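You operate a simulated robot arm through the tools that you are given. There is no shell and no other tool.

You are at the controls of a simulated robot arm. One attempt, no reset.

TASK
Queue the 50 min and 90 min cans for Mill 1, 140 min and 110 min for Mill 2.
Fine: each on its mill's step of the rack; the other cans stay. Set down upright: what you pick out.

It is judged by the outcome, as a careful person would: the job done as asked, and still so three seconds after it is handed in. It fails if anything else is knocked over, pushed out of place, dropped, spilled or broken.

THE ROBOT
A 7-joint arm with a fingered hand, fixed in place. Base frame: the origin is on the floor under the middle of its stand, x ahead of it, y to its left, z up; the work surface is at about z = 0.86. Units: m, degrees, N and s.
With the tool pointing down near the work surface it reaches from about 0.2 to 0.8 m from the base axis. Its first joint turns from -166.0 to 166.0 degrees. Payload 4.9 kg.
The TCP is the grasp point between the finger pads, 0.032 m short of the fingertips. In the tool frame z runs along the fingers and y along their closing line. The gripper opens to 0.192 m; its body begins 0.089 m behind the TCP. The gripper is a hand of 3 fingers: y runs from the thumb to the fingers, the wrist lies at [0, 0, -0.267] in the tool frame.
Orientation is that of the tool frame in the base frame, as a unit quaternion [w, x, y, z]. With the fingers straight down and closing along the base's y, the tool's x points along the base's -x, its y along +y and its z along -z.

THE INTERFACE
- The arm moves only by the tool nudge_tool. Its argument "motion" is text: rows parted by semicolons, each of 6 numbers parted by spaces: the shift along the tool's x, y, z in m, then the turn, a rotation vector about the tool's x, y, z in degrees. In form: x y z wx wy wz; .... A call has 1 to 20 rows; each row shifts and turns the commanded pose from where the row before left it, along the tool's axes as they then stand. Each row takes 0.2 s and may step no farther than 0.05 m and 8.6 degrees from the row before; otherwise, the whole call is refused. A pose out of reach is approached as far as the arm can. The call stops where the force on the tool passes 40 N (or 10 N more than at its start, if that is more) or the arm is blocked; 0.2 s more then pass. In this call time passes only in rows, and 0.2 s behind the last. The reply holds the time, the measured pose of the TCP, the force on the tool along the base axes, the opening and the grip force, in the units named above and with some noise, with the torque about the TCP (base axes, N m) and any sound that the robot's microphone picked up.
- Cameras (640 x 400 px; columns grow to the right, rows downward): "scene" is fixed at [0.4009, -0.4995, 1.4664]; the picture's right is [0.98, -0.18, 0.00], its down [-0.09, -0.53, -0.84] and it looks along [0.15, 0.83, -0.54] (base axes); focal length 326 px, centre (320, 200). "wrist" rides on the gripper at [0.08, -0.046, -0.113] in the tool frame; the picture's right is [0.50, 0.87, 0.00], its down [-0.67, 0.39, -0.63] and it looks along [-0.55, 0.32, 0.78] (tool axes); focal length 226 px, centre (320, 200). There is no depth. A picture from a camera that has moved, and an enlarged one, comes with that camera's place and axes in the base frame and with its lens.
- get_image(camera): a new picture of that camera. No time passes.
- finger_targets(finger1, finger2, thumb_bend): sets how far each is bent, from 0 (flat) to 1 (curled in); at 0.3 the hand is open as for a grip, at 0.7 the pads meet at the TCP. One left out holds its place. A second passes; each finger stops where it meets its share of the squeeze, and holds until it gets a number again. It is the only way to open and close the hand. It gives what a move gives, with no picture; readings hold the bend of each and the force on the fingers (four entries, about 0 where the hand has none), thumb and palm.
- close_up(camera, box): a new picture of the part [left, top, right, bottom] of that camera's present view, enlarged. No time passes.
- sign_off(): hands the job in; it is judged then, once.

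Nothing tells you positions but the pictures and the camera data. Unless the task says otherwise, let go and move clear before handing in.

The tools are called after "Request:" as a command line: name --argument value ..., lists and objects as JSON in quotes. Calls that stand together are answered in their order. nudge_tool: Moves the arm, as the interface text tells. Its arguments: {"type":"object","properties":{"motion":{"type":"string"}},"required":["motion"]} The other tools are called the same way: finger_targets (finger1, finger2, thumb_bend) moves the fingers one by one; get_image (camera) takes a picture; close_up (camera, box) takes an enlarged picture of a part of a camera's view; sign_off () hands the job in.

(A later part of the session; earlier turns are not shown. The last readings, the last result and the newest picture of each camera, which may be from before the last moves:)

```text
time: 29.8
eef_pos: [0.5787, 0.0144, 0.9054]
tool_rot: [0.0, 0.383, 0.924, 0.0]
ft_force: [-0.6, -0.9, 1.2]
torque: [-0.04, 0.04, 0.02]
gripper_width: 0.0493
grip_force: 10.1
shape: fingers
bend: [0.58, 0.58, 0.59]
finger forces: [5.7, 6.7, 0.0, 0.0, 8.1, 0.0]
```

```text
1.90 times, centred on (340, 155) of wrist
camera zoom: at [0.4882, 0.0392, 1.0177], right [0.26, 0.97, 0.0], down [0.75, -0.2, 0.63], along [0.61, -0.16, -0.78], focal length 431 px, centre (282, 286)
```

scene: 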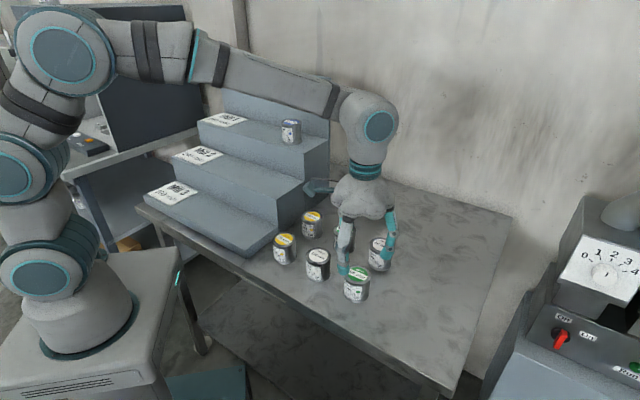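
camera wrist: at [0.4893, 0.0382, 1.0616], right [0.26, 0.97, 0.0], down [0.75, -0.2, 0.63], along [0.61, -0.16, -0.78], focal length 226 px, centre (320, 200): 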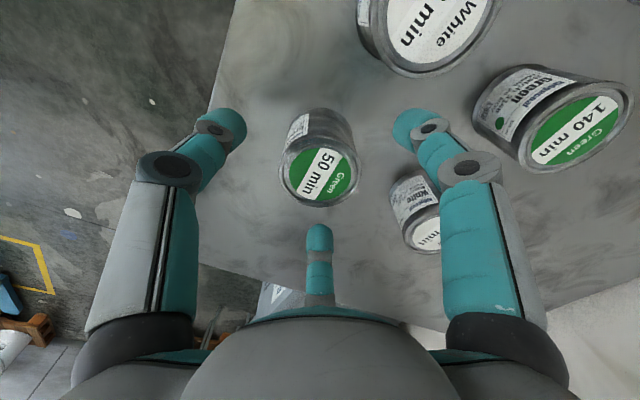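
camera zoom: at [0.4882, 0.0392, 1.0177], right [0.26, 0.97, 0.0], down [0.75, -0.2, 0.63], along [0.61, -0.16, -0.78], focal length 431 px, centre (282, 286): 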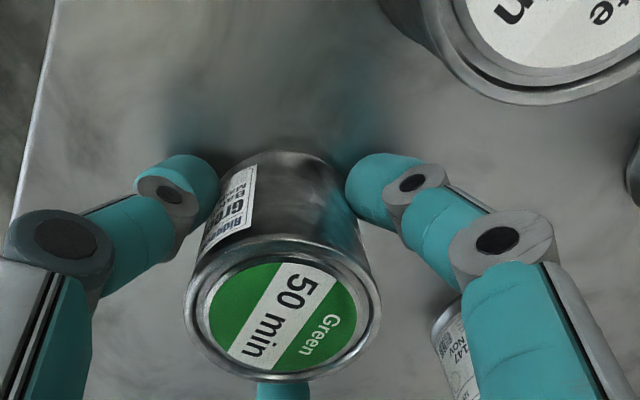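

Green 50 is gripped. I'll lift it, carry it over the front of the rack clear of blue, and stop alongside its slot near the Mill 1 plate.

Request:
nudge_tool --motion "0 0 -0.01 0 0 0; 0 0 -0.02 0 0 0; 0 0 -0.035 0 0 0; 0 0 -0.04 0 0 0; 0 0 -0.045 0 0 0; 0.033 0.0168 -0.024 0 0 0; 0.033 0.0168 -0.024 0 0 0; 0.033 0.0168 -0.024 0 0 0; 0.033 0.0168 -0.024 0 0 0; 0.033 0.0168 -0.024 0 0 0; 0.033 0.0168 -0.025 0 0 0; 0.04 0 0 0 0 0; 0.04 0 0 0 0 0; 0.04 0 0 0 0 0; 0.04 0 0 0 0 0; 0.04 0 0 0 0 0; 0.04 0 0 0 0 0; 0.04 0 0 0 0 0; 0.04 0 0 0 0 0; 0 0 0 0 0 0"

Request:
get_image --camera "scene"

Request:
get_image --camera "wrist"

```text
time: 34.0
eef_pos: [0.2819, 0.4532, 1.1994]
tool_rot: [0.0, 0.382, 0.924, 0.0]
ft_force: [0.3, -0.4, -2.2]
torque: [0.0, -0.01, -0.02]
gripper_width: 0.0492
grip_force: 9.8
shape: fingers
bend: [0.58, 0.58, 0.59]
finger forces: [5.7, 6.6, 0.1, 0.1, 7.3, 0.0]
```

```text
taken
```

scene: 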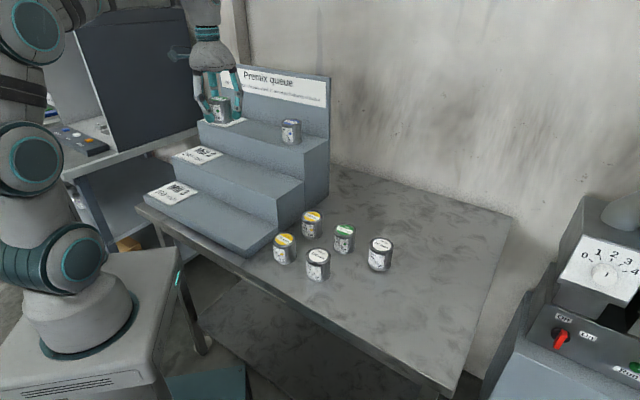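

```text
taken
camera wrist: at [0.1926, 0.4777, 1.312], right [0.26, 0.97, 0.0], down [0.75, -0.2, 0.63], along [0.61, -0.16, -0.78], focal length 226 px, centre (320, 200)
```

wrist: 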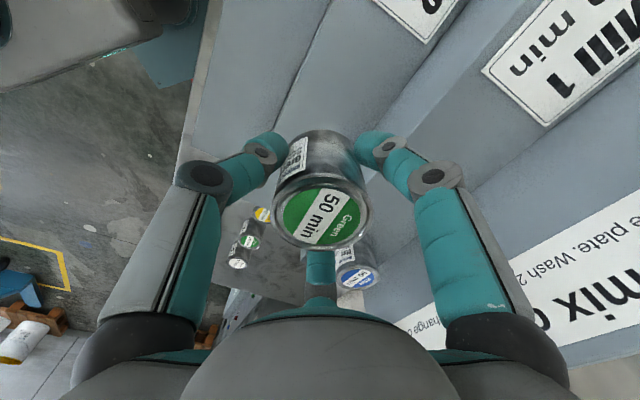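

Green is level with its slot beside the Mill 1 plate, whose edge is about 12 cm from the slot's centre. I'll slide it in over the step and lower it most of the way.

Request:
nudge_tool --motion "0 0.03 0 0 0 0; 0 0.04 0 0 0 0; 0 0.04 0 0 0 0; 0 0.03 0 0 0 0; 0 0 0 0 0 0; 0 0 0.015 0 0 0; 0 0 0.025 0 0 0; 0 0 0.02 0 0 0; 0 0 0.008 0 0 0; 0 0 0 0 0 0"

Request:
close_up --camera "scene" --box '[190, 30, 340, 180]'

Request:
get_image --camera "wrist"

```text
time: 36.2
eef_pos: [0.3845, 0.5513, 1.1315]
tool_rot: [-0.001, 0.382, 0.924, 0.0]
ft_force: [-0.2, 0.2, -1.6]
torque: [0.0, -0.01, 0.0]
gripper_width: 0.049
grip_force: 10.1
shape: fingers
bend: [0.58, 0.58, 0.59]
finger forces: [5.8, 6.7, 0.0, 0.0, 7.2, 0.0]
```

```text
2.67 times, centred on (265, 105) of scene
camera zoom: at [0.4009, -0.4995, 1.4664], right [0.98, -0.18, 0.0], down [-0.09, -0.53, -0.84], along [0.15, 0.83, -0.54], focal length 868 px, centre (467, 453)
```

zoom: 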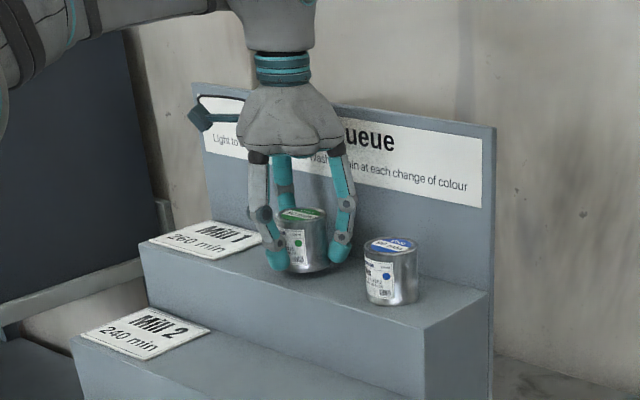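

```text
taken
camera wrist: at [0.2932, 0.5757, 1.2438], right [0.26, 0.97, 0.0], down [0.75, -0.2, 0.63], along [0.61, -0.16, -0.78], focal length 226 px, centre (320, 200)
```

wrist: 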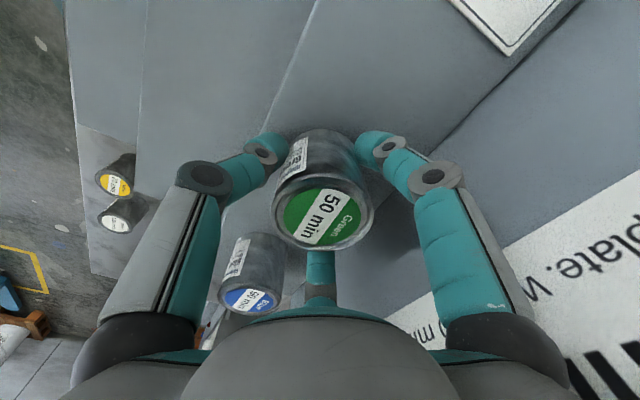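

Green is about 1 cm above the step, between the plate and blue. I'll feel for contact now.

Request:
nudge_tool --motion "0 0 0.004 0 0 0; 0 0 0.004 0 0 0; 0 0 0 0 0 0"

Request:
nudge_tool --motion "0 0 0.002 0 0 0; 0 0 0 0 0 0"

```text
time: 37.0
eef_pos: [0.3831, 0.5517, 1.124]
tool_rot: [0.0, 0.382, 0.924, -0.001]
ft_force: [-0.2, 0.6, -1.8]
torque: [0.01, 0.01, 0.0]
gripper_width: 0.0489
grip_force: 9.4
shape: fingers
bend: [0.58, 0.58, 0.59]
finger forces: [5.8, 6.7, 0.0, 0.0, 7.2, 0.0]
```

```text
time: 37.6
eef_pos: [0.3833, 0.551, 1.1222]
tool_rot: [0.0, 0.383, 0.924, 0.0]
ft_force: [1.1, -0.3, -2.1]
torque: [-0.01, 0.0, 0.01]
gripper_width: 0.0489
grip_force: 10.2
shape: fingers
bend: [0.58, 0.58, 0.59]
finger forces: [5.9, 6.8, 0.0, 0.0, 7.2, 0.0]
```

Request:
nudge_tool --motion "0 0 0.0015 0 0 0; 0 0 0 0 0 0"

Request:
nudge_tool --motion "0 0 0.0012 0 0 0; 0 0 0 0 0 0"

```text
time: 38.2
eef_pos: [0.3839, 0.5515, 1.1195]
tool_rot: [0.0, 0.382, 0.924, 0.0]
ft_force: [-1.1, -0.9, 1.5]
torque: [-0.02, -0.04, -0.04]
gripper_width: 0.0491
grip_force: 9.9
shape: fingers
bend: [0.58, 0.58, 0.59]
finger forces: [5.6, 6.9, 0.0, 0.0, 7.5, 0.0]
```

```text
time: 38.8
eef_pos: [0.3828, 0.5504, 1.1199]
tool_rot: [0.0, 0.383, 0.924, 0.0]
ft_force: [-1.7, 0.2, 6.7]
torque: [-0.02, 0.03, -0.02]
gripper_width: 0.0489
grip_force: 10.4
shape: fingers
bend: [0.58, 0.58, 0.59]
finger forces: [6.2, 6.8, 0.0, 0.0, 8.6, 0.0]
```

Green is resting on the step, with the force now at +6.7 N. I'll open the fingers and check.

Request:
finger_targets --finger1 0.5 --finger2 0.5 --thumb_bend 0.5

Request:
close_up --camera "scene" --box '[190, 30, 340, 180]'

Request:
get_image --camera "wrist"

```text
time: 39.8
eef_pos: [0.384, 0.5518, 1.1188]
tool_rot: [0.0, 0.383, 0.924, 0.0]
ft_force: [0.3, 0.6, -0.5]
torque: [0.01, -0.01, 0.01]
gripper_width: 0.084
grip_force: 0.2
shape: fingers
bend: [0.5, 0.5, 0.5]
finger forces: [0.0, 0.0, 0.0, 0.0, 0.0, 0.0]
```

```text
2.67 times, centred on (265, 105) of scene
camera zoom: at [0.4009, -0.4995, 1.4664], right [0.98, -0.18, 0.0], down [-0.09, -0.53, -0.84], along [0.15, 0.83, -0.54], focal length 868 px, centre (467, 453)
```

zoom: 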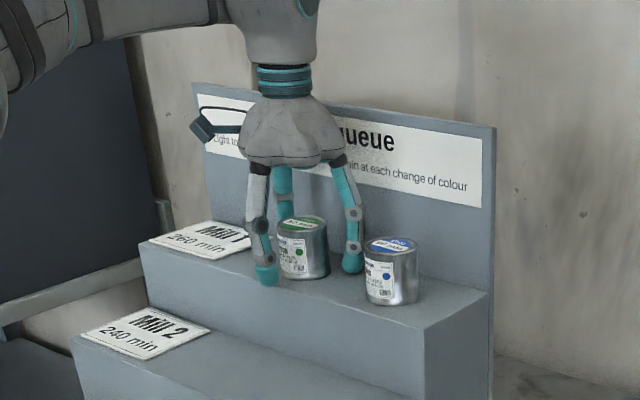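

```text
taken
camera wrist: at [0.2935, 0.5756, 1.2314], right [0.26, 0.97, 0.0], down [0.75, -0.2, 0.63], along [0.61, -0.16, -0.78], focal length 226 px, centre (320, 200)
```

wrist: 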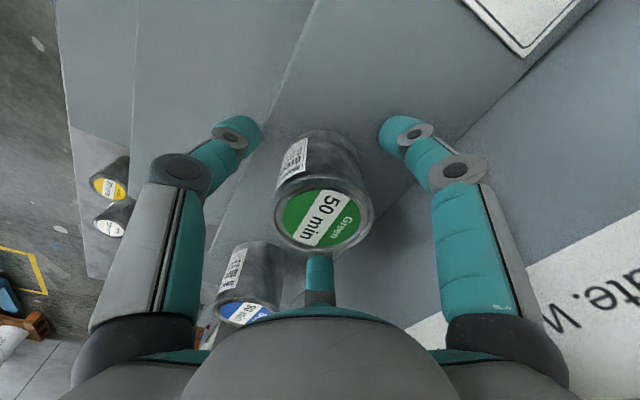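

Green 50 stands free and upright, so Mill 1 is done: green nearest the plate, then blue. I'll rise, back out forward of the step, and travel to green 140 at about (0.588, 0.181).

Request:
nudge_tool --motion "0 0 -0.02 0 0 0; 0 0 -0.03 0 0 0; 0 0 -0.035 0 0 0; 0 -0.039 0 0 0 0; 0 -0.039 0 0 0 0; 0 -0.039 0 0 0 0; -0.0452 0 0 0 0 0; -0.0452 0 0 0 0 0; -0.0452 0 0 0 0 0; -0.0452 0 0 0 0 0; -0.0452 0 0 0 0 0; -0.0452 0 0 0 0 0; -0.0452 0 0 0 0 0; -0.0452 0 0 0 0 0; -0.0452 0 0 0 0 0; 0 0 0.045 0 0 0; 0 0 0.045 0 0 0; 0 0 0.045 0 0 0; 0 0 0.04 0 0 0; 0 0 0 0 0 0"

Request:
get_image --camera "scene"

Request:
get_image --camera "wrist"

Request:
close_up --camera "wrist" --box '[220, 70, 420, 230]'

```text
time: 44.0
eef_pos: [0.587, 0.1816, 1.0303]
tool_rot: [0.0, 0.383, 0.924, 0.0]
ft_force: [-0.6, -0.7, -0.3]
torque: [-0.01, 0.01, 0.0]
gripper_width: 0.0839
grip_force: 0.0
shape: fingers
bend: [0.5, 0.5, 0.5]
finger forces: [0.0, 0.0, 0.0, 0.1, 0.1, 0.0]
```

```text
taken
```

scene: 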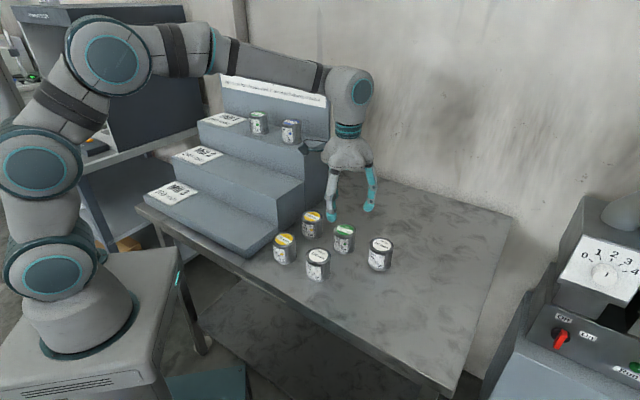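

```text
taken
camera wrist: at [0.4966, 0.2057, 1.1417], right [0.26, 0.97, 0.0], down [0.75, -0.2, 0.63], along [0.61, -0.16, -0.78], focal length 226 px, centre (320, 200)
```

wrist: 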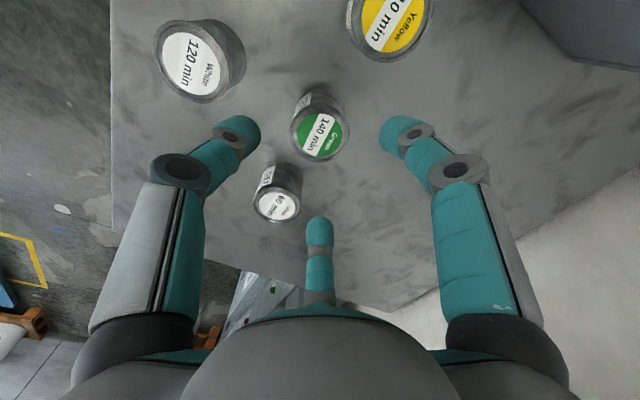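

```text
2.50 times, centred on (320, 150) of wrist
camera zoom: at [0.4966, 0.2057, 1.1417], right [0.26, 0.97, 0.0], down [0.75, -0.2, 0.63], along [0.61, -0.16, -0.78], focal length 565 px, centre (320, 325)
```

zoom: 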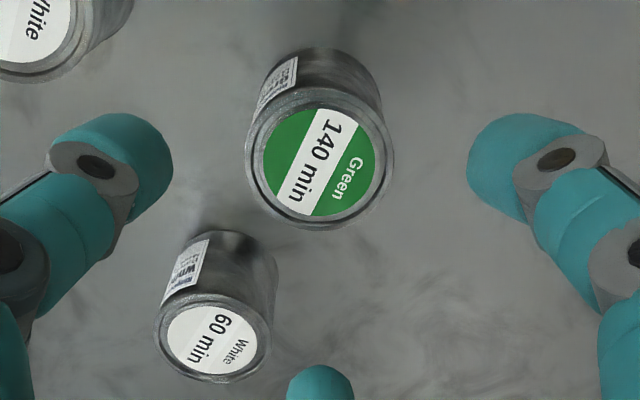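

Mill 1's cans are undisturbed and the hand is centred over green 140 to about 1 mm. I'll open a touch to 0.48 and descend partway.

Request:
finger_targets --finger1 0.475 --finger2 0.475 --thumb_bend 0.475

Request:
nudge_tool --motion "-0.001 0.0006 0 0 0 0; 0 0 0.03 0 0 0; 0 0 0.025 0 0 0; 0 0 0.02 0 0 0; 0 0 0 0 0 0"

Request:
get_image --camera "wrist"

Request:
close_up --camera "scene" --box '[280, 160, 420, 300]'

```text
time: 45.0
eef_pos: [0.586, 0.1818, 1.0285]
tool_rot: [-0.001, 0.383, 0.924, 0.0]
ft_force: [-0.3, 0.5, -0.7]
torque: [0.01, -0.01, 0.0]
gripper_width: 0.0966
grip_force: 0.1
shape: fingers
bend: [0.47, 0.47, 0.47]
finger forces: [0.1, 0.0, 0.0, 0.0, 0.0, 0.0]
```

```text
time: 46.2
eef_pos: [0.5903, 0.1821, 0.9555]
tool_rot: [0.0, 0.383, 0.924, 0.0]
ft_force: [0.4, 0.2, 0.8]
torque: [0.01, -0.01, 0.02]
gripper_width: 0.0968
grip_force: 0.0
shape: fingers
bend: [0.47, 0.47, 0.47]
finger forces: [0.0, 0.0, 0.0, 0.0, 0.0, 0.0]
```

```text
taken
camera wrist: at [0.4997, 0.2057, 1.0666], right [0.26, 0.97, 0.0], down [0.75, -0.2, 0.63], along [0.61, -0.16, -0.78], focal length 226 px, centre (320, 200)
```

wrist: 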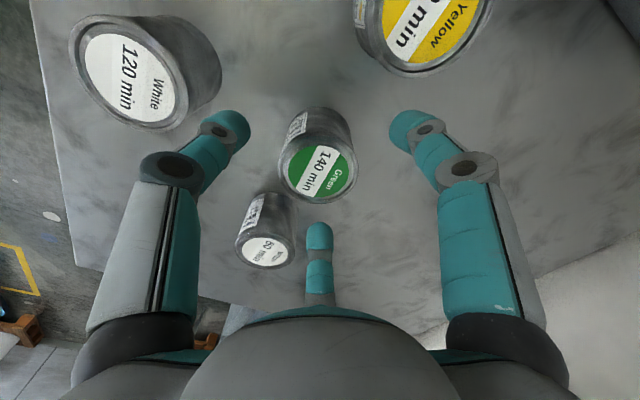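

```text
2.86 times, centred on (350, 230) of scene
camera zoom: at [0.4009, -0.4995, 1.4664], right [0.98, -0.18, 0.0], down [-0.09, -0.53, -0.84], along [0.15, 0.83, -0.54], focal length 930 px, centre (234, 114)
```

zoom: 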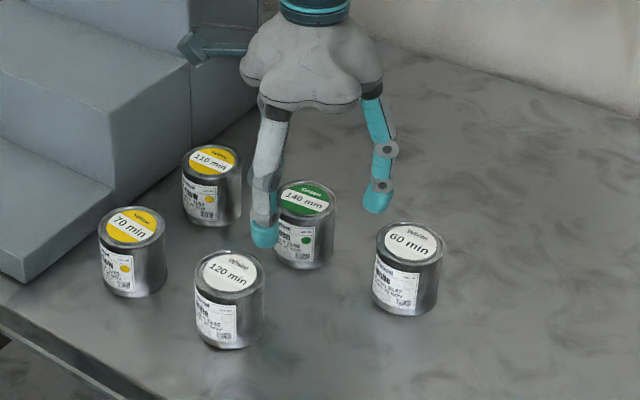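

It's centred with clear space around each finger. I'll descend to grasp height and then close.

Request:
nudge_tool --motion "0 0 0.015 0 0 0; 0 0 0.015 0 0 0; 0 0 0.012 0 0 0; 0 0 0.007 0 0 0; 0 0 0 0 0 0"

Request:
close_up --camera "wrist" --box '[180, 50, 460, 280]'

Request:
close_up --camera "scene" --box '[280, 160, 420, 300]'

```text
time: 47.4
eef_pos: [0.5895, 0.1809, 0.905]
tool_rot: [0.0, 0.383, 0.924, 0.0]
ft_force: [-0.1, 0.5, 0.0]
torque: [0.01, 0.0, 0.01]
gripper_width: 0.0965
grip_force: 0.1
shape: fingers
bend: [0.47, 0.47, 0.47]
finger forces: [0.0, 0.1, 0.0, 0.1, 0.0, 0.1]
```

```text
1.74 times, centred on (320, 165) of wrist
camera zoom: at [0.4999, 0.2048, 1.0171], right [0.26, 0.97, 0.0], down [0.75, -0.2, 0.63], along [0.61, -0.16, -0.78], focal length 393 px, centre (320, 261)
```

zoom: 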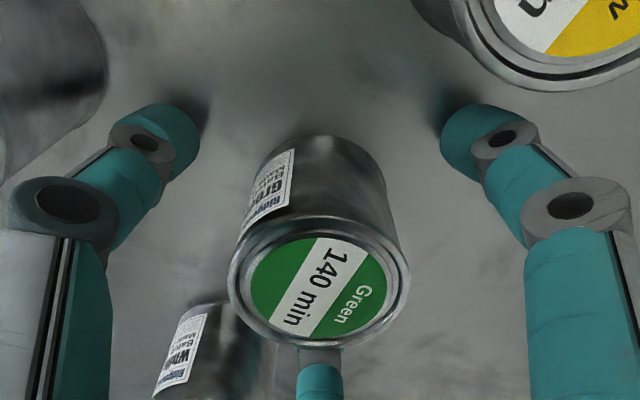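

```text
2.86 times, centred on (350, 230) of scene
camera zoom: at [0.4009, -0.4995, 1.4664], right [0.98, -0.18, 0.0], down [-0.09, -0.53, -0.84], along [0.15, 0.83, -0.54], focal length 930 px, centre (234, 114)
```

zoom: 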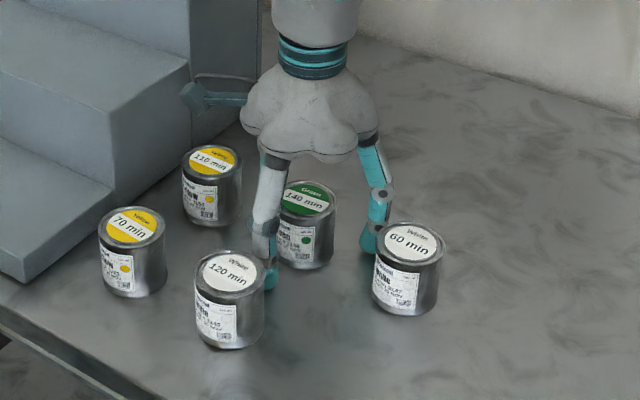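

Request:
finger_targets --finger1 0.63 --finger2 0.63 --thumb_bend 0.63

Request:
close_up --camera "wrist" --box '[180, 50, 460, 280]'

Request:
close_up --camera "scene" --box '[280, 160, 420, 300]'

```text
time: 48.4
eef_pos: [0.5901, 0.182, 0.9047]
tool_rot: [0.0, 0.383, 0.924, 0.0]
ft_force: [-0.8, -0.7, 0.2]
torque: [-0.06, 0.03, 0.01]
gripper_width: 0.0502
grip_force: 10.8
shape: fingers
bend: [0.58, 0.58, 0.59]
finger forces: [6.1, 6.3, 0.1, 0.1, 8.1, 0.0]
```

```text
1.74 times, centred on (320, 165) of wrist
camera zoom: at [0.4999, 0.2048, 1.0172], right [0.26, 0.97, 0.0], down [0.75, -0.2, 0.63], along [0.61, -0.16, -0.78], focal length 393 px, centre (320, 261)
```

zoom: 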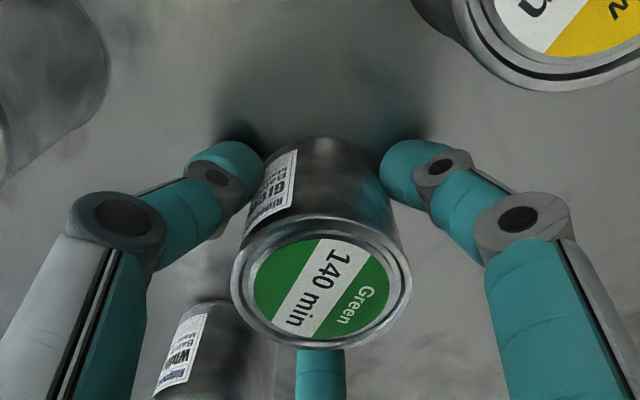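

```text
2.86 times, centred on (350, 230) of scene
camera zoom: at [0.4009, -0.4995, 1.4664], right [0.98, -0.18, 0.0], down [-0.09, -0.53, -0.84], along [0.15, 0.83, -0.54], focal length 930 px, centre (234, 114)
```

zoom: 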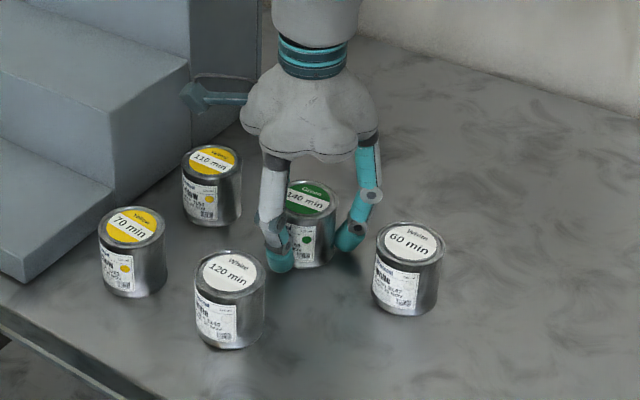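

Green 140 is gripped with no neighbour disturbed. I'll lift high, carry it along to above the Mill 2 step, and lower it partway.

Request:
nudge_tool --motion "0 0 -0.01 0 0 0; 0 0 -0.02 0 0 0; 0 0 -0.035 0 0 0; 0 0 -0.045 0 0 0; 0 0 -0.045 0 0 0; 0 0 -0.045 0 0 0; 0.01 0 -0.015 0 0 0; 0.0384 -0.0005 0 0 0 0; 0.0384 -0.0005 0 0 0 0; 0.0384 -0.0005 0 0 0 0; 0.0384 -0.0005 0 0 0 0; 0.0384 -0.0005 0 0 0 0; 0.0384 -0.0005 0 0 0 0; 0.0282 0 0 0 0 0; 0 0 0 0 0 0"

Request:
close_up --camera "scene" --box '[140, 30, 360, 280]'

Request:
get_image --camera "wrist"

```text
time: 51.6
eef_pos: [0.3993, 0.37, 1.1211]
tool_rot: [0.001, 0.384, 0.923, -0.001]
ft_force: [0.6, -0.5, -2.5]
torque: [-0.03, -0.01, -0.02]
gripper_width: 0.0503
grip_force: 9.9
shape: fingers
bend: [0.58, 0.58, 0.59]
finger forces: [5.9, 6.5, 0.0, 0.0, 7.1, 0.0]
```

```text
1.60 times, centred on (250, 155) of scene
camera zoom: at [0.4009, -0.4995, 1.4664], right [0.98, -0.18, 0.0], down [-0.09, -0.53, -0.84], along [0.15, 0.83, -0.54], focal length 521 px, centre (432, 272)
```

zoom: 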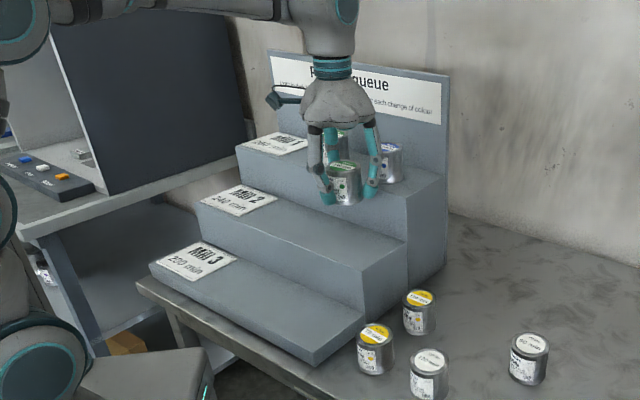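

```text
taken
camera wrist: at [0.3082, 0.3935, 1.233], right [0.26, 0.97, 0.0], down [0.75, -0.2, 0.63], along [0.61, -0.16, -0.78], focal length 226 px, centre (320, 200)
```

wrist: 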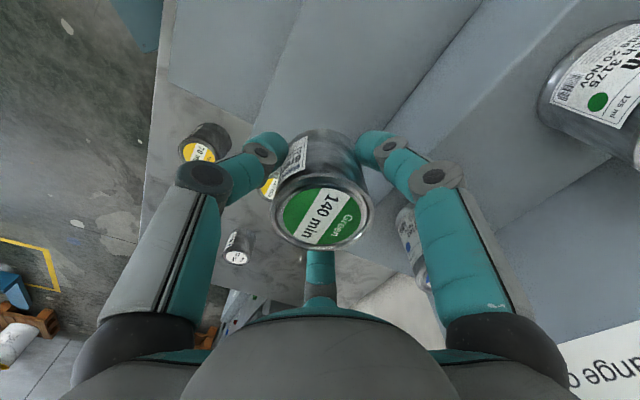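

Green 140 is over the Mill 2 step, which spans about p 0.48 to 0.605 with the can at 0.542. I'll lower it partway and then feel for contact.

Request:
nudge_tool --motion "0 0 0.02 0 0 0; 0 0 0.025 0 0 0; 0 0 0.02 0 0 0; 0 0 0.01 0 0 0; 0 0 0 0 0 0"

Request:
close_up --camera "scene" --box '[220, 80, 340, 220]'

Request:
get_image --camera "wrist"

```text
time: 52.8
eef_pos: [0.3985, 0.3699, 1.0446]
tool_rot: [0.001, 0.383, 0.924, 0.0]
ft_force: [-0.1, 0.3, -1.7]
torque: [0.01, 0.02, 0.0]
gripper_width: 0.0502
grip_force: 10.2
shape: fingers
bend: [0.58, 0.58, 0.59]
finger forces: [5.9, 6.4, 0.1, 0.0, 7.1, 0.1]
```

```text
2.86 times, centred on (280, 150) of scene
camera zoom: at [0.4009, -0.4995, 1.4664], right [0.98, -0.18, 0.0], down [-0.09, -0.53, -0.84], along [0.15, 0.83, -0.54], focal length 930 px, centre (434, 343)
```

zoom: 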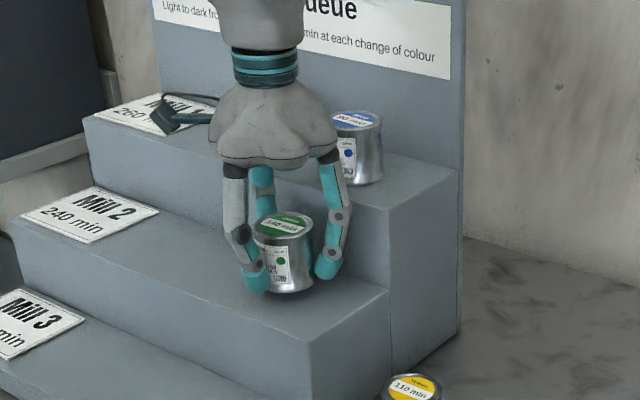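

```text
taken
camera wrist: at [0.3084, 0.3933, 1.1573], right [0.26, 0.97, 0.0], down [0.75, -0.2, 0.63], along [0.61, -0.16, -0.78], focal length 226 px, centre (320, 200)
```

wrist: 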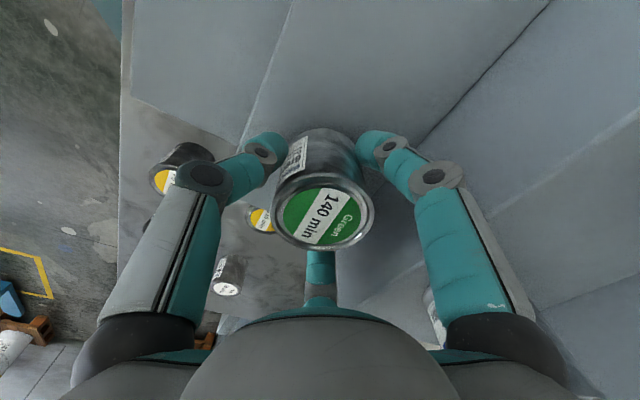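

Request:
nudge_tool --motion "0 0 0.004 0 0 0; 0 0 0.003 0 0 0; 0 0 0 0 0 0"

Request:
nudge_tool --motion "0 0 0.0025 0 0 0; 0 0 0 0 0 0"

```text
time: 53.6
eef_pos: [0.3981, 0.3684, 1.0375]
tool_rot: [0.0, 0.383, 0.924, 0.0]
ft_force: [0.2, 0.3, -1.4]
torque: [-0.01, 0.01, 0.02]
gripper_width: 0.0499
grip_force: 9.9
shape: fingers
bend: [0.58, 0.58, 0.59]
finger forces: [5.9, 6.5, 0.0, 0.0, 7.1, 0.0]
```

```text
time: 54.2
eef_pos: [0.3971, 0.3682, 1.036]
tool_rot: [0.0, 0.383, 0.924, 0.001]
ft_force: [0.4, 0.7, -1.8]
torque: [0.0, -0.01, 0.0]
gripper_width: 0.0503
grip_force: 9.7
shape: fingers
bend: [0.58, 0.58, 0.59]
finger forces: [6.0, 6.4, 0.0, 0.1, 7.2, 0.1]
```

Nothing is touching yet at 1.036, so I'll continue down in small steps.

Request:
nudge_tool --motion "0 0 0.002 0 0 0; 0 0 0 0 0 0"

Request:
nudge_tool --motion "0 0 0.0015 0 0 0; 0 0 0 0 0 0"

```text
time: 54.8
eef_pos: [0.3976, 0.3691, 1.0327]
tool_rot: [0.0, 0.383, 0.924, 0.0]
ft_force: [0.6, 0.4, -2.2]
torque: [0.04, 0.02, -0.01]
gripper_width: 0.0499
grip_force: 10.0
shape: fingers
bend: [0.58, 0.58, 0.59]
finger forces: [5.9, 6.4, 0.0, 0.0, 7.2, 0.0]
```

```text
time: 55.4
eef_pos: [0.3974, 0.3699, 1.0332]
tool_rot: [0.001, 0.383, 0.924, 0.0]
ft_force: [0.7, -0.3, -1.6]
torque: [-0.01, 0.02, -0.01]
gripper_width: 0.0502
grip_force: 9.8
shape: fingers
bend: [0.58, 0.58, 0.59]
finger forces: [5.9, 6.3, 0.0, 0.0, 7.2, 0.0]
```

Request:
nudge_tool --motion "0 0 0.0015 0 0 0; 0 0 0 0 0 0"

Request:
nudge_tool --motion "0 0 0.0015 0 0 0; 0 0 0 0 0 0"

```text
time: 56.0
eef_pos: [0.3971, 0.3679, 1.0311]
tool_rot: [0.0, 0.382, 0.924, 0.0]
ft_force: [-0.1, 0.1, -2.3]
torque: [0.0, 0.01, 0.0]
gripper_width: 0.0499
grip_force: 9.8
shape: fingers
bend: [0.58, 0.58, 0.59]
finger forces: [5.9, 6.3, 0.0, 0.0, 7.2, 0.1]
```

```text
time: 56.6
eef_pos: [0.3982, 0.3689, 1.0304]
tool_rot: [0.001, 0.383, 0.924, 0.001]
ft_force: [-1.1, 0.3, 5.8]
torque: [-0.03, 0.0, -0.04]
gripper_width: 0.0498
grip_force: 10.5
shape: fingers
bend: [0.58, 0.58, 0.59]
finger forces: [6.2, 6.7, 0.1, 0.0, 8.4, 0.0]
```

Green 140 has touched down on the Mill 2 step at z ≈ 1.030. I'll release it.

Request:
finger_targets --finger1 0.5 --finger2 0.5 --thumb_bend 0.5

Request:
close_up --camera "scene" --box '[220, 80, 340, 220]'

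Request:
get_image --camera "wrist"

```text
time: 57.6
eef_pos: [0.3978, 0.3685, 1.0291]
tool_rot: [-0.001, 0.382, 0.924, 0.0]
ft_force: [0.0, 0.1, 0.0]
torque: [-0.01, 0.0, 0.02]
gripper_width: 0.0839
grip_force: 0.0
shape: fingers
bend: [0.5, 0.5, 0.5]
finger forces: [0.0, 0.0, 0.1, 0.0, 0.1, 0.0]
```

```text
2.86 times, centred on (280, 150) of scene
camera zoom: at [0.4009, -0.4995, 1.4664], right [0.98, -0.18, 0.0], down [-0.09, -0.53, -0.84], along [0.15, 0.83, -0.54], focal length 930 px, centre (434, 343)
```

zoom: 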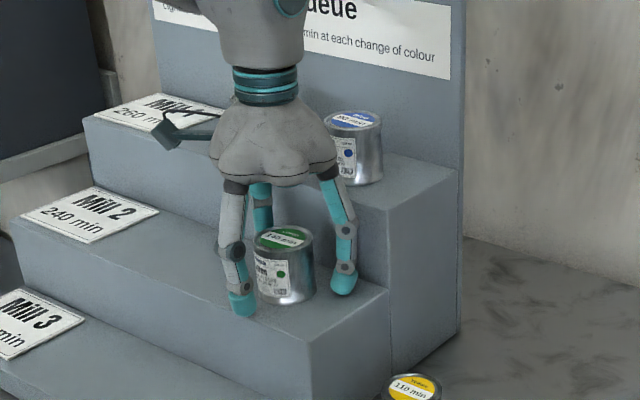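

```text
taken
camera wrist: at [0.3072, 0.3927, 1.1412], right [0.26, 0.97, 0.0], down [0.75, -0.2, 0.63], along [0.61, -0.16, -0.78], focal length 226 px, centre (320, 200)
```

wrist: 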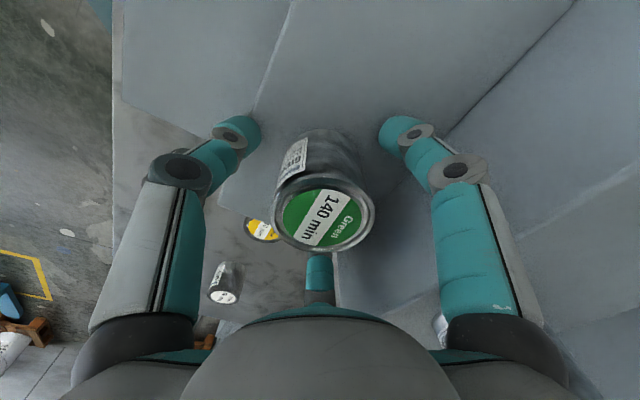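

Green 140 stands upright on the Mill 2 step. For yellow 110, next to the rack's side, I'll rise, move clear to the right, and turn the hand 90° so no finger or camera faces the rack.

Request:
nudge_tool --motion "0 0 -0.02 0 0 0; 0 0 -0.04 0 0 0; 0 0 -0.04 0 0 0; -0.046 0 0 0 0 0; -0.046 0 0 0 0 0; -0.046 0 0 0 0 0; -0.046 0 0 0 0 0; -0.046 0 0 0 0 0; 0 0 0 0 0 -8.2; 0 0 0 0 0 -8.2; 0 0 0 0 0 -8.2; 0 0 0 0 0 -8.2; 0 0 0 0 0 -8.2; 0 0 0 0 0 -8.2; 0 0 0 0 0 -8.2; 0 0 0 0 0 -8.2; 0 0 0 0 0 -8.2; 0 0 0 0 0 -8.2; 0 0 0 0 0 -8; 0 0 0 0 0 0"

Request:
get_image --camera "scene"

Request:
get_image --camera "wrist"

```text
time: 61.8
eef_pos: [0.5603, 0.2072, 1.129]
tool_rot: [0.0, -0.384, 0.923, 0.0]
ft_force: [-0.5, 0.8, -0.2]
torque: [0.01, -0.01, -0.02]
gripper_width: 0.084
grip_force: 0.1
shape: fingers
bend: [0.5, 0.5, 0.5]
finger forces: [0.1, 0.0, 0.1, 0.0, 0.0, 0.0]
```

```text
taken
```

scene: 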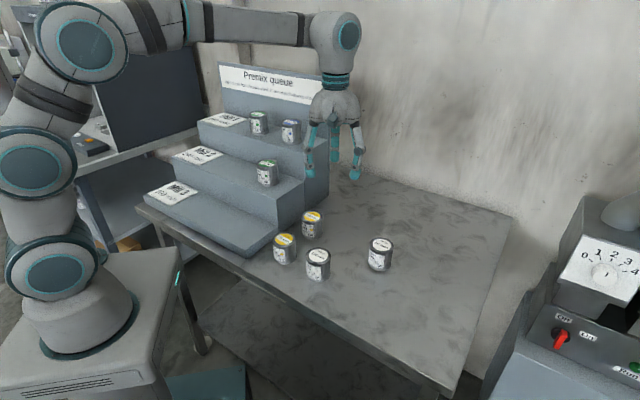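

```text
taken
camera wrist: at [0.5351, 0.1174, 1.2414], right [-0.97, 0.26, 0.0], down [0.2, 0.75, 0.63], along [0.16, 0.61, -0.78], focal length 226 px, centre (320, 200)
```

wrist: 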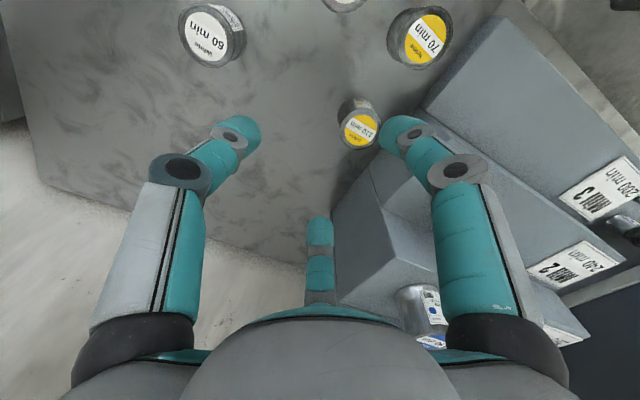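

The hand is turned and yellow 110 sits at about (0.513, 0.256). I'll move above it and lower to about 11 cm over the lid.

Request:
nudge_tool --motion "-0.0012 0.0336 0 0 0 0; -0.0012 0.0336 0 0 0 0; 0 0 0 0 0 0; 0 0 0.03 0 0 0; 0 0 0.04 0 0 0; 0 0 0.03 0 0 0; 0 0 0 0 0 0"

Request:
get_image --camera "wrist"

Request:
close_up --camera "wrist" --box '[220, 70, 420, 230]'

Request:
close_up --camera "scene" --box '[240, 130, 380, 290]'

```text
time: 63.4
eef_pos: [0.515, 0.2584, 1.0277]
tool_rot: [0.0, -0.382, 0.924, 0.0]
ft_force: [-0.2, -0.1, 0.5]
torque: [-0.01, 0.0, 0.02]
gripper_width: 0.0839
grip_force: 0.0
shape: fingers
bend: [0.5, 0.5, 0.5]
finger forces: [0.1, 0.0, 0.0, 0.0, 0.0, 0.1]
```

```text
taken
camera wrist: at [0.489, 0.1688, 1.1405], right [-0.97, 0.26, 0.0], down [0.2, 0.75, 0.63], along [0.16, 0.61, -0.78], focal length 226 px, centre (320, 200)
```

wrist: 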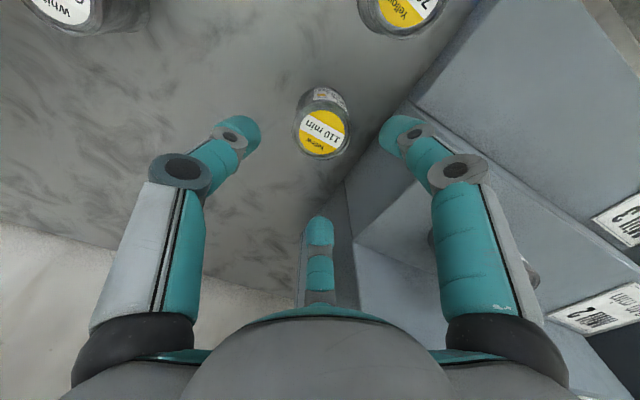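

```text
2.50 times, centred on (320, 150) of wrist
camera zoom: at [0.489, 0.1688, 1.1405], right [-0.97, 0.26, 0.0], down [0.2, 0.75, 0.63], along [0.16, 0.61, -0.78], focal length 565 px, centre (320, 325)
```

zoom: 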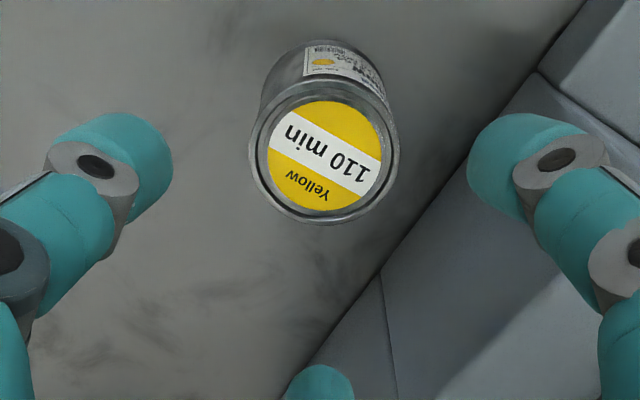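

```text
2.50 times, centred on (310, 210) of scene
camera zoom: at [0.4009, -0.4995, 1.4664], right [0.98, -0.18, 0.0], down [-0.09, -0.53, -0.84], along [0.15, 0.83, -0.54], focal length 814 px, centre (345, 175)
```

zoom: 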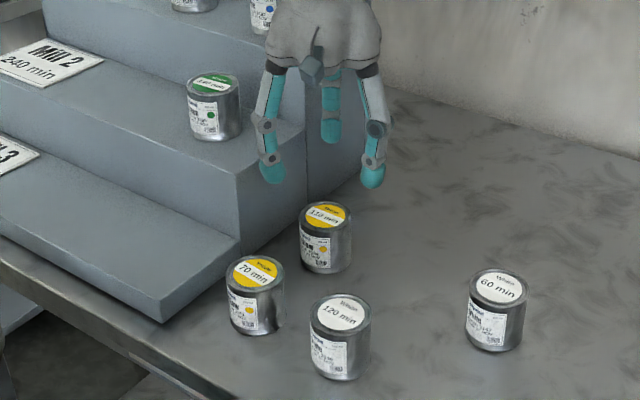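

The hand is centred to about 2 mm. The rack's side is about 7.8 cm from the can's centre and no finger faces it directly. I'll correct, open to 0.475, and descend partway.

Request:
finger_targets --finger1 0.475 --finger2 0.475 --thumb_bend 0.475

Request:
nudge_tool --motion "0.002 0.0011 0 0 0 0; 0 0 0.03 0 0 0; 0 0 0.025 0 0 0; 0 0 0.02 0 0 0; 0 0 0 0 0 0"

Request:
get_image --camera "wrist"

Request:
close_up --camera "scene" --box '[240, 130, 380, 290]'

```text
time: 64.4
eef_pos: [0.5141, 0.2563, 1.0284]
tool_rot: [-0.001, -0.383, 0.924, -0.001]
ft_force: [-0.4, 0.2, -0.3]
torque: [-0.03, -0.03, 0.04]
gripper_width: 0.0965
grip_force: 0.0
shape: fingers
bend: [0.47, 0.47, 0.47]
finger forces: [0.0, 0.0, 0.1, 0.1, 0.0, 0.1]
```

```text
time: 65.6
eef_pos: [0.5131, 0.2545, 0.9531]
tool_rot: [0.0, -0.383, 0.924, 0.0]
ft_force: [-0.6, 0.2, 0.2]
torque: [-0.04, 0.01, 0.0]
gripper_width: 0.0964
grip_force: 0.0
shape: fingers
bend: [0.47, 0.47, 0.47]
finger forces: [0.0, 0.0, 0.0, 0.0, 0.0, 0.1]
```

```text
taken
camera wrist: at [0.4879, 0.1667, 1.0646], right [-0.97, 0.26, 0.0], down [0.2, 0.75, 0.63], along [0.16, 0.61, -0.78], focal length 226 px, centre (320, 200)
```

wrist: 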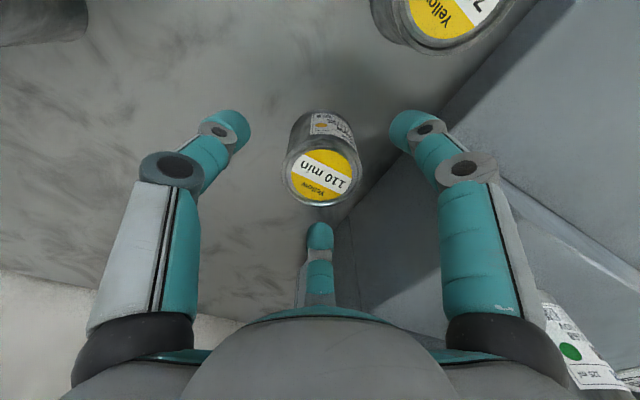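

```text
2.50 times, centred on (310, 210) of scene
camera zoom: at [0.4009, -0.4995, 1.4664], right [0.98, -0.18, 0.0], down [-0.09, -0.53, -0.84], along [0.15, 0.83, -0.54], focal length 814 px, centre (345, 175)
```

zoom: 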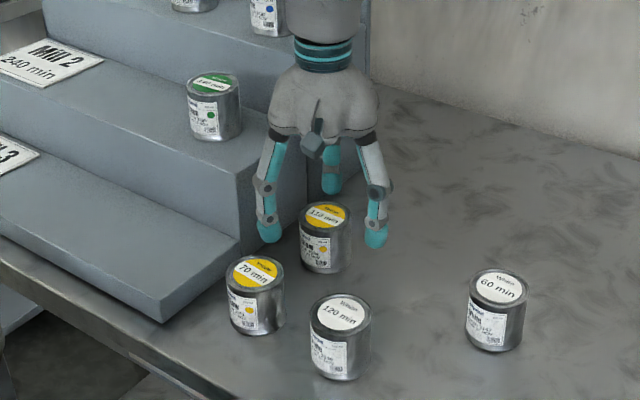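

It's still centred, with the fingers clear of the rack and of the 70 min can. I'll descend to grasp height.

Request:
nudge_tool --motion "-0.0005 0.0005 0.015 0 0 0; 0 0 0.015 0 0 0; 0 0 0.012 0 0 0; 0 0 0.006 0 0 0; 0 0 0 0 0 0"

Request:
close_up --camera "wrist" --box '[180, 50, 460, 280]'

Request:
close_up --camera "scene" --box '[240, 130, 380, 290]'

```text
time: 66.8
eef_pos: [0.5133, 0.255, 0.9061]
tool_rot: [-0.001, -0.383, 0.924, 0.001]
ft_force: [0.1, 0.1, 0.2]
torque: [0.01, 0.01, 0.02]
gripper_width: 0.0967
grip_force: 0.2
shape: fingers
bend: [0.47, 0.47, 0.47]
finger forces: [0.0, 0.0, 0.1, 0.0, 0.0, 0.1]
```

```text
1.74 times, centred on (320, 165) of wrist
camera zoom: at [0.4877, 0.1664, 1.0188], right [-0.97, 0.26, 0.0], down [0.2, 0.75, 0.63], along [0.16, 0.61, -0.78], focal length 393 px, centre (320, 261)
```

zoom: 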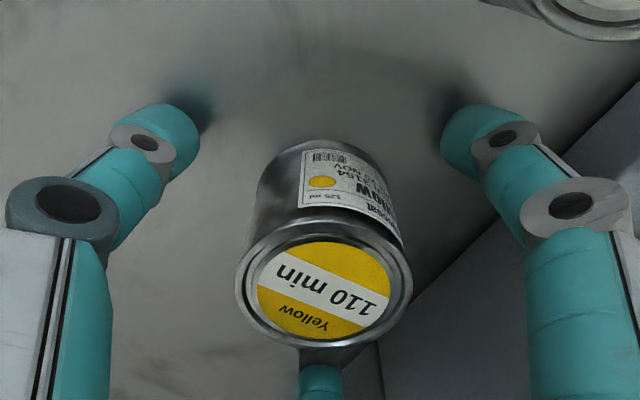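

```text
2.50 times, centred on (310, 210) of scene
camera zoom: at [0.4009, -0.4995, 1.4664], right [0.98, -0.18, 0.0], down [-0.09, -0.53, -0.84], along [0.15, 0.83, -0.54], focal length 814 px, centre (345, 175)
```

zoom: 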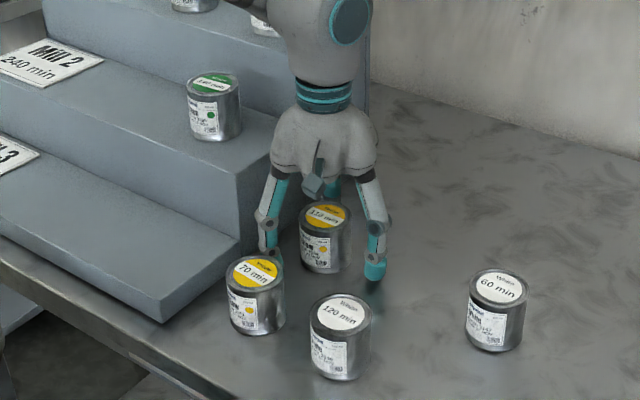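

Request:
finger_targets --finger1 0.63 --finger2 0.63 --thumb_bend 0.63

Request:
close_up --camera "wrist" --box '[180, 50, 460, 280]'

Request:
close_up --camera "scene" --box '[240, 130, 380, 290]'

```text
time: 67.8
eef_pos: [0.5131, 0.2556, 0.9073]
tool_rot: [0.0, -0.383, 0.924, 0.0]
ft_force: [0.5, -1.5, 0.0]
torque: [-0.07, 0.01, -0.01]
gripper_width: 0.049
grip_force: 9.7
shape: fingers
bend: [0.58, 0.58, 0.6]
finger forces: [6.1, 6.6, 0.0, 0.1, 7.4, 0.1]
```

```text
1.74 times, centred on (320, 165) of wrist
camera zoom: at [0.4877, 0.1664, 1.019], right [-0.97, 0.26, 0.0], down [0.2, 0.75, 0.63], along [0.16, 0.61, -0.78], focal length 393 px, centre (320, 261)
```

zoom: 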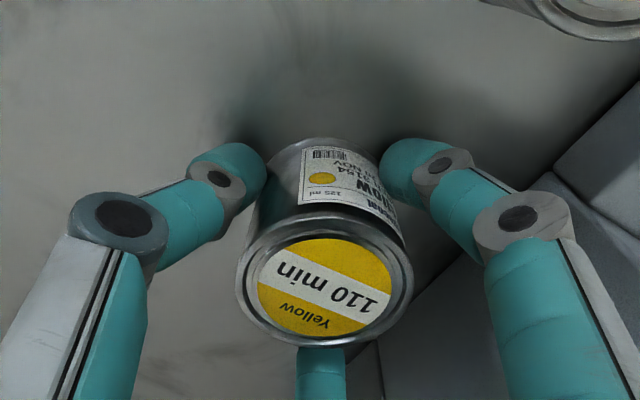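

```text
2.50 times, centred on (310, 210) of scene
camera zoom: at [0.4009, -0.4995, 1.4664], right [0.98, -0.18, 0.0], down [-0.09, -0.53, -0.84], along [0.15, 0.83, -0.54], focal length 814 px, centre (345, 175)
```

zoom: 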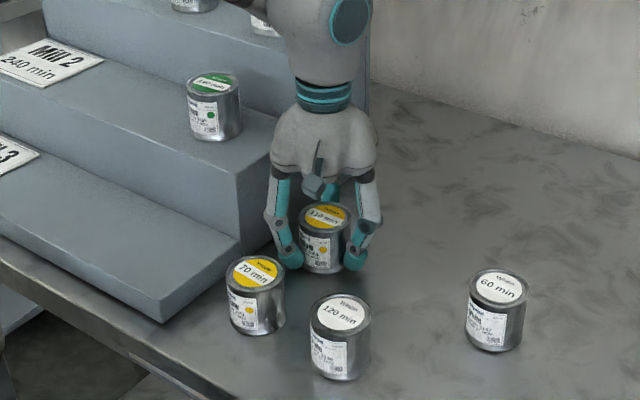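

Yellow 110 is gripped and nothing else moved. I'll lift it straight up, ease away from the rack, and turn the hand back square to the steps.

Request:
nudge_tool --motion "0 0 -0.01 0 0 0; 0 0 -0.02 0 0 0; 0 0 -0.035 0 0 0; 0 0 -0.045 0 0 0; 0 -0.015 -0.045 0 0 0; 0 -0.02 -0.045 0 0 0; 0 -0.025 -0.03 0 0 0; 0 0 0 0 0 8.2; 0 0 0 0 0 8.2; 0 0 0 0 0 8.2; 0 0 0 0 0 8.2; 0 0 0 0 0 8.2; 0 0 0 0 0 8.2; 0 0 0 0 0 8.2; 0 0 0 0 0 8.2; 0 0 0 0 0 8.2; 0 0 0 0 0 8.2; 0 0 0 0 0 8; 0 0 0 0 0 0"

Request:
get_image --camera "scene"

Request:
get_image --camera "wrist"

```text
time: 71.8
eef_pos: [0.5551, 0.2122, 1.1369]
tool_rot: [0.0, 0.384, 0.923, 0.0]
ft_force: [0.7, 0.6, -2.0]
torque: [-0.03, 0.01, -0.02]
gripper_width: 0.0488
grip_force: 9.2
shape: fingers
bend: [0.58, 0.58, 0.6]
finger forces: [6.0, 6.6, 0.0, 0.0, 6.7, 0.0]
```

```text
taken
```

scene: 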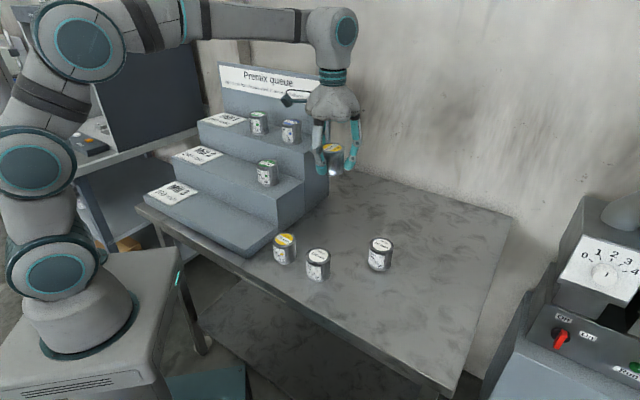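

```text
taken
camera wrist: at [0.4649, 0.2366, 1.2485], right [0.26, 0.97, 0.0], down [0.75, -0.2, 0.63], along [0.61, -0.16, -0.78], focal length 226 px, centre (320, 200)
```

wrist: 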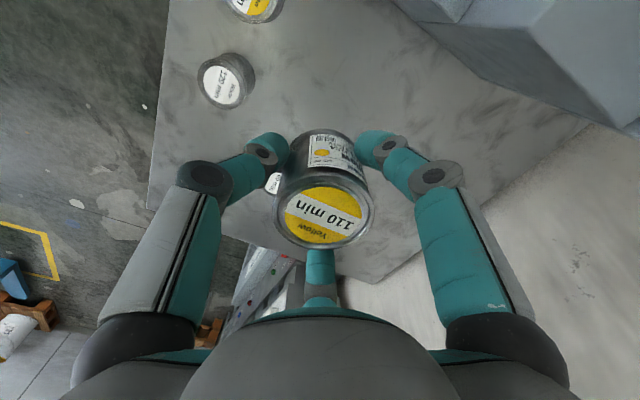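

Yellow is secure and the hand is square to the rack. I'll fly at z ≈ 1.17 over the Mill 2 step, well above green 140, to the slot beside the Mill 2 plate.

Request:
nudge_tool --motion "0 -0.01 -0.015 0 0 0; 0.02 -0.02 -0.02 0 0 0; 0.04 -0.01 0 0 0 0; 0.04 0 0 0 0 0; 0.04 0 0 0 0 0; 0.04 0 0 0 0 0; 0.04 0 0 0 0 0; 0.04 0 0 0 0 0; 0.04 0 0 0 0 0; 0.04 0 0 0 0 0; 0.0214 0 0 0 0 0; 0 0.02 0 0 0 0; 0 0.019 0 0 0 0; 0 0 0 0 0 0; 0 0 0.03 0 0 0; 0 0 0.03 0 0 0; 0 0 0 0 0 0"

Request:
close_up --camera "scene" --box '[140, 50, 340, 240]'

Request:
get_image --camera "wrist"

```text
time: 75.4
eef_pos: [0.2973, 0.4676, 1.1118]
tool_rot: [0.0, 0.382, 0.924, 0.0]
ft_force: [0.3, 0.6, -1.7]
torque: [-0.07, 0.03, 0.02]
gripper_width: 0.0484
grip_force: 10.0
shape: fingers
bend: [0.58, 0.58, 0.6]
finger forces: [6.0, 6.9, 0.1, 0.1, 6.6, 0.1]
```

```text
2.11 times, centred on (240, 145) of scene
camera zoom: at [0.4009, -0.4995, 1.4664], right [0.98, -0.18, 0.0], down [-0.09, -0.53, -0.84], along [0.15, 0.83, -0.54], focal length 685 px, centre (488, 316)
```

zoom: 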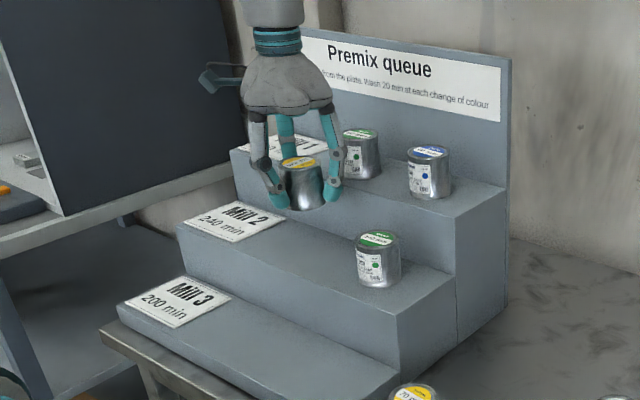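

```text
taken
camera wrist: at [0.2078, 0.492, 1.2244], right [0.26, 0.97, 0.0], down [0.75, -0.2, 0.63], along [0.61, -0.16, -0.78], focal length 226 px, centre (320, 200)
```

wrist: 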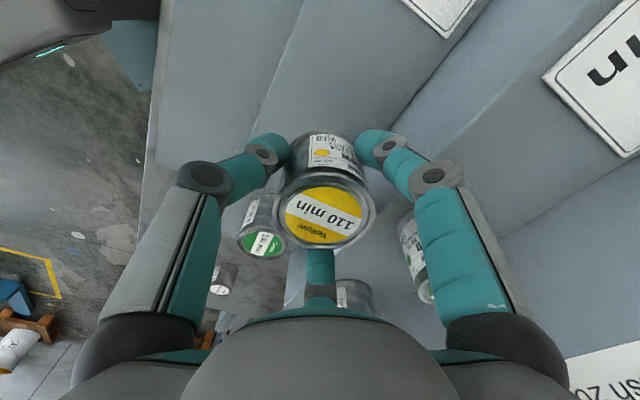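

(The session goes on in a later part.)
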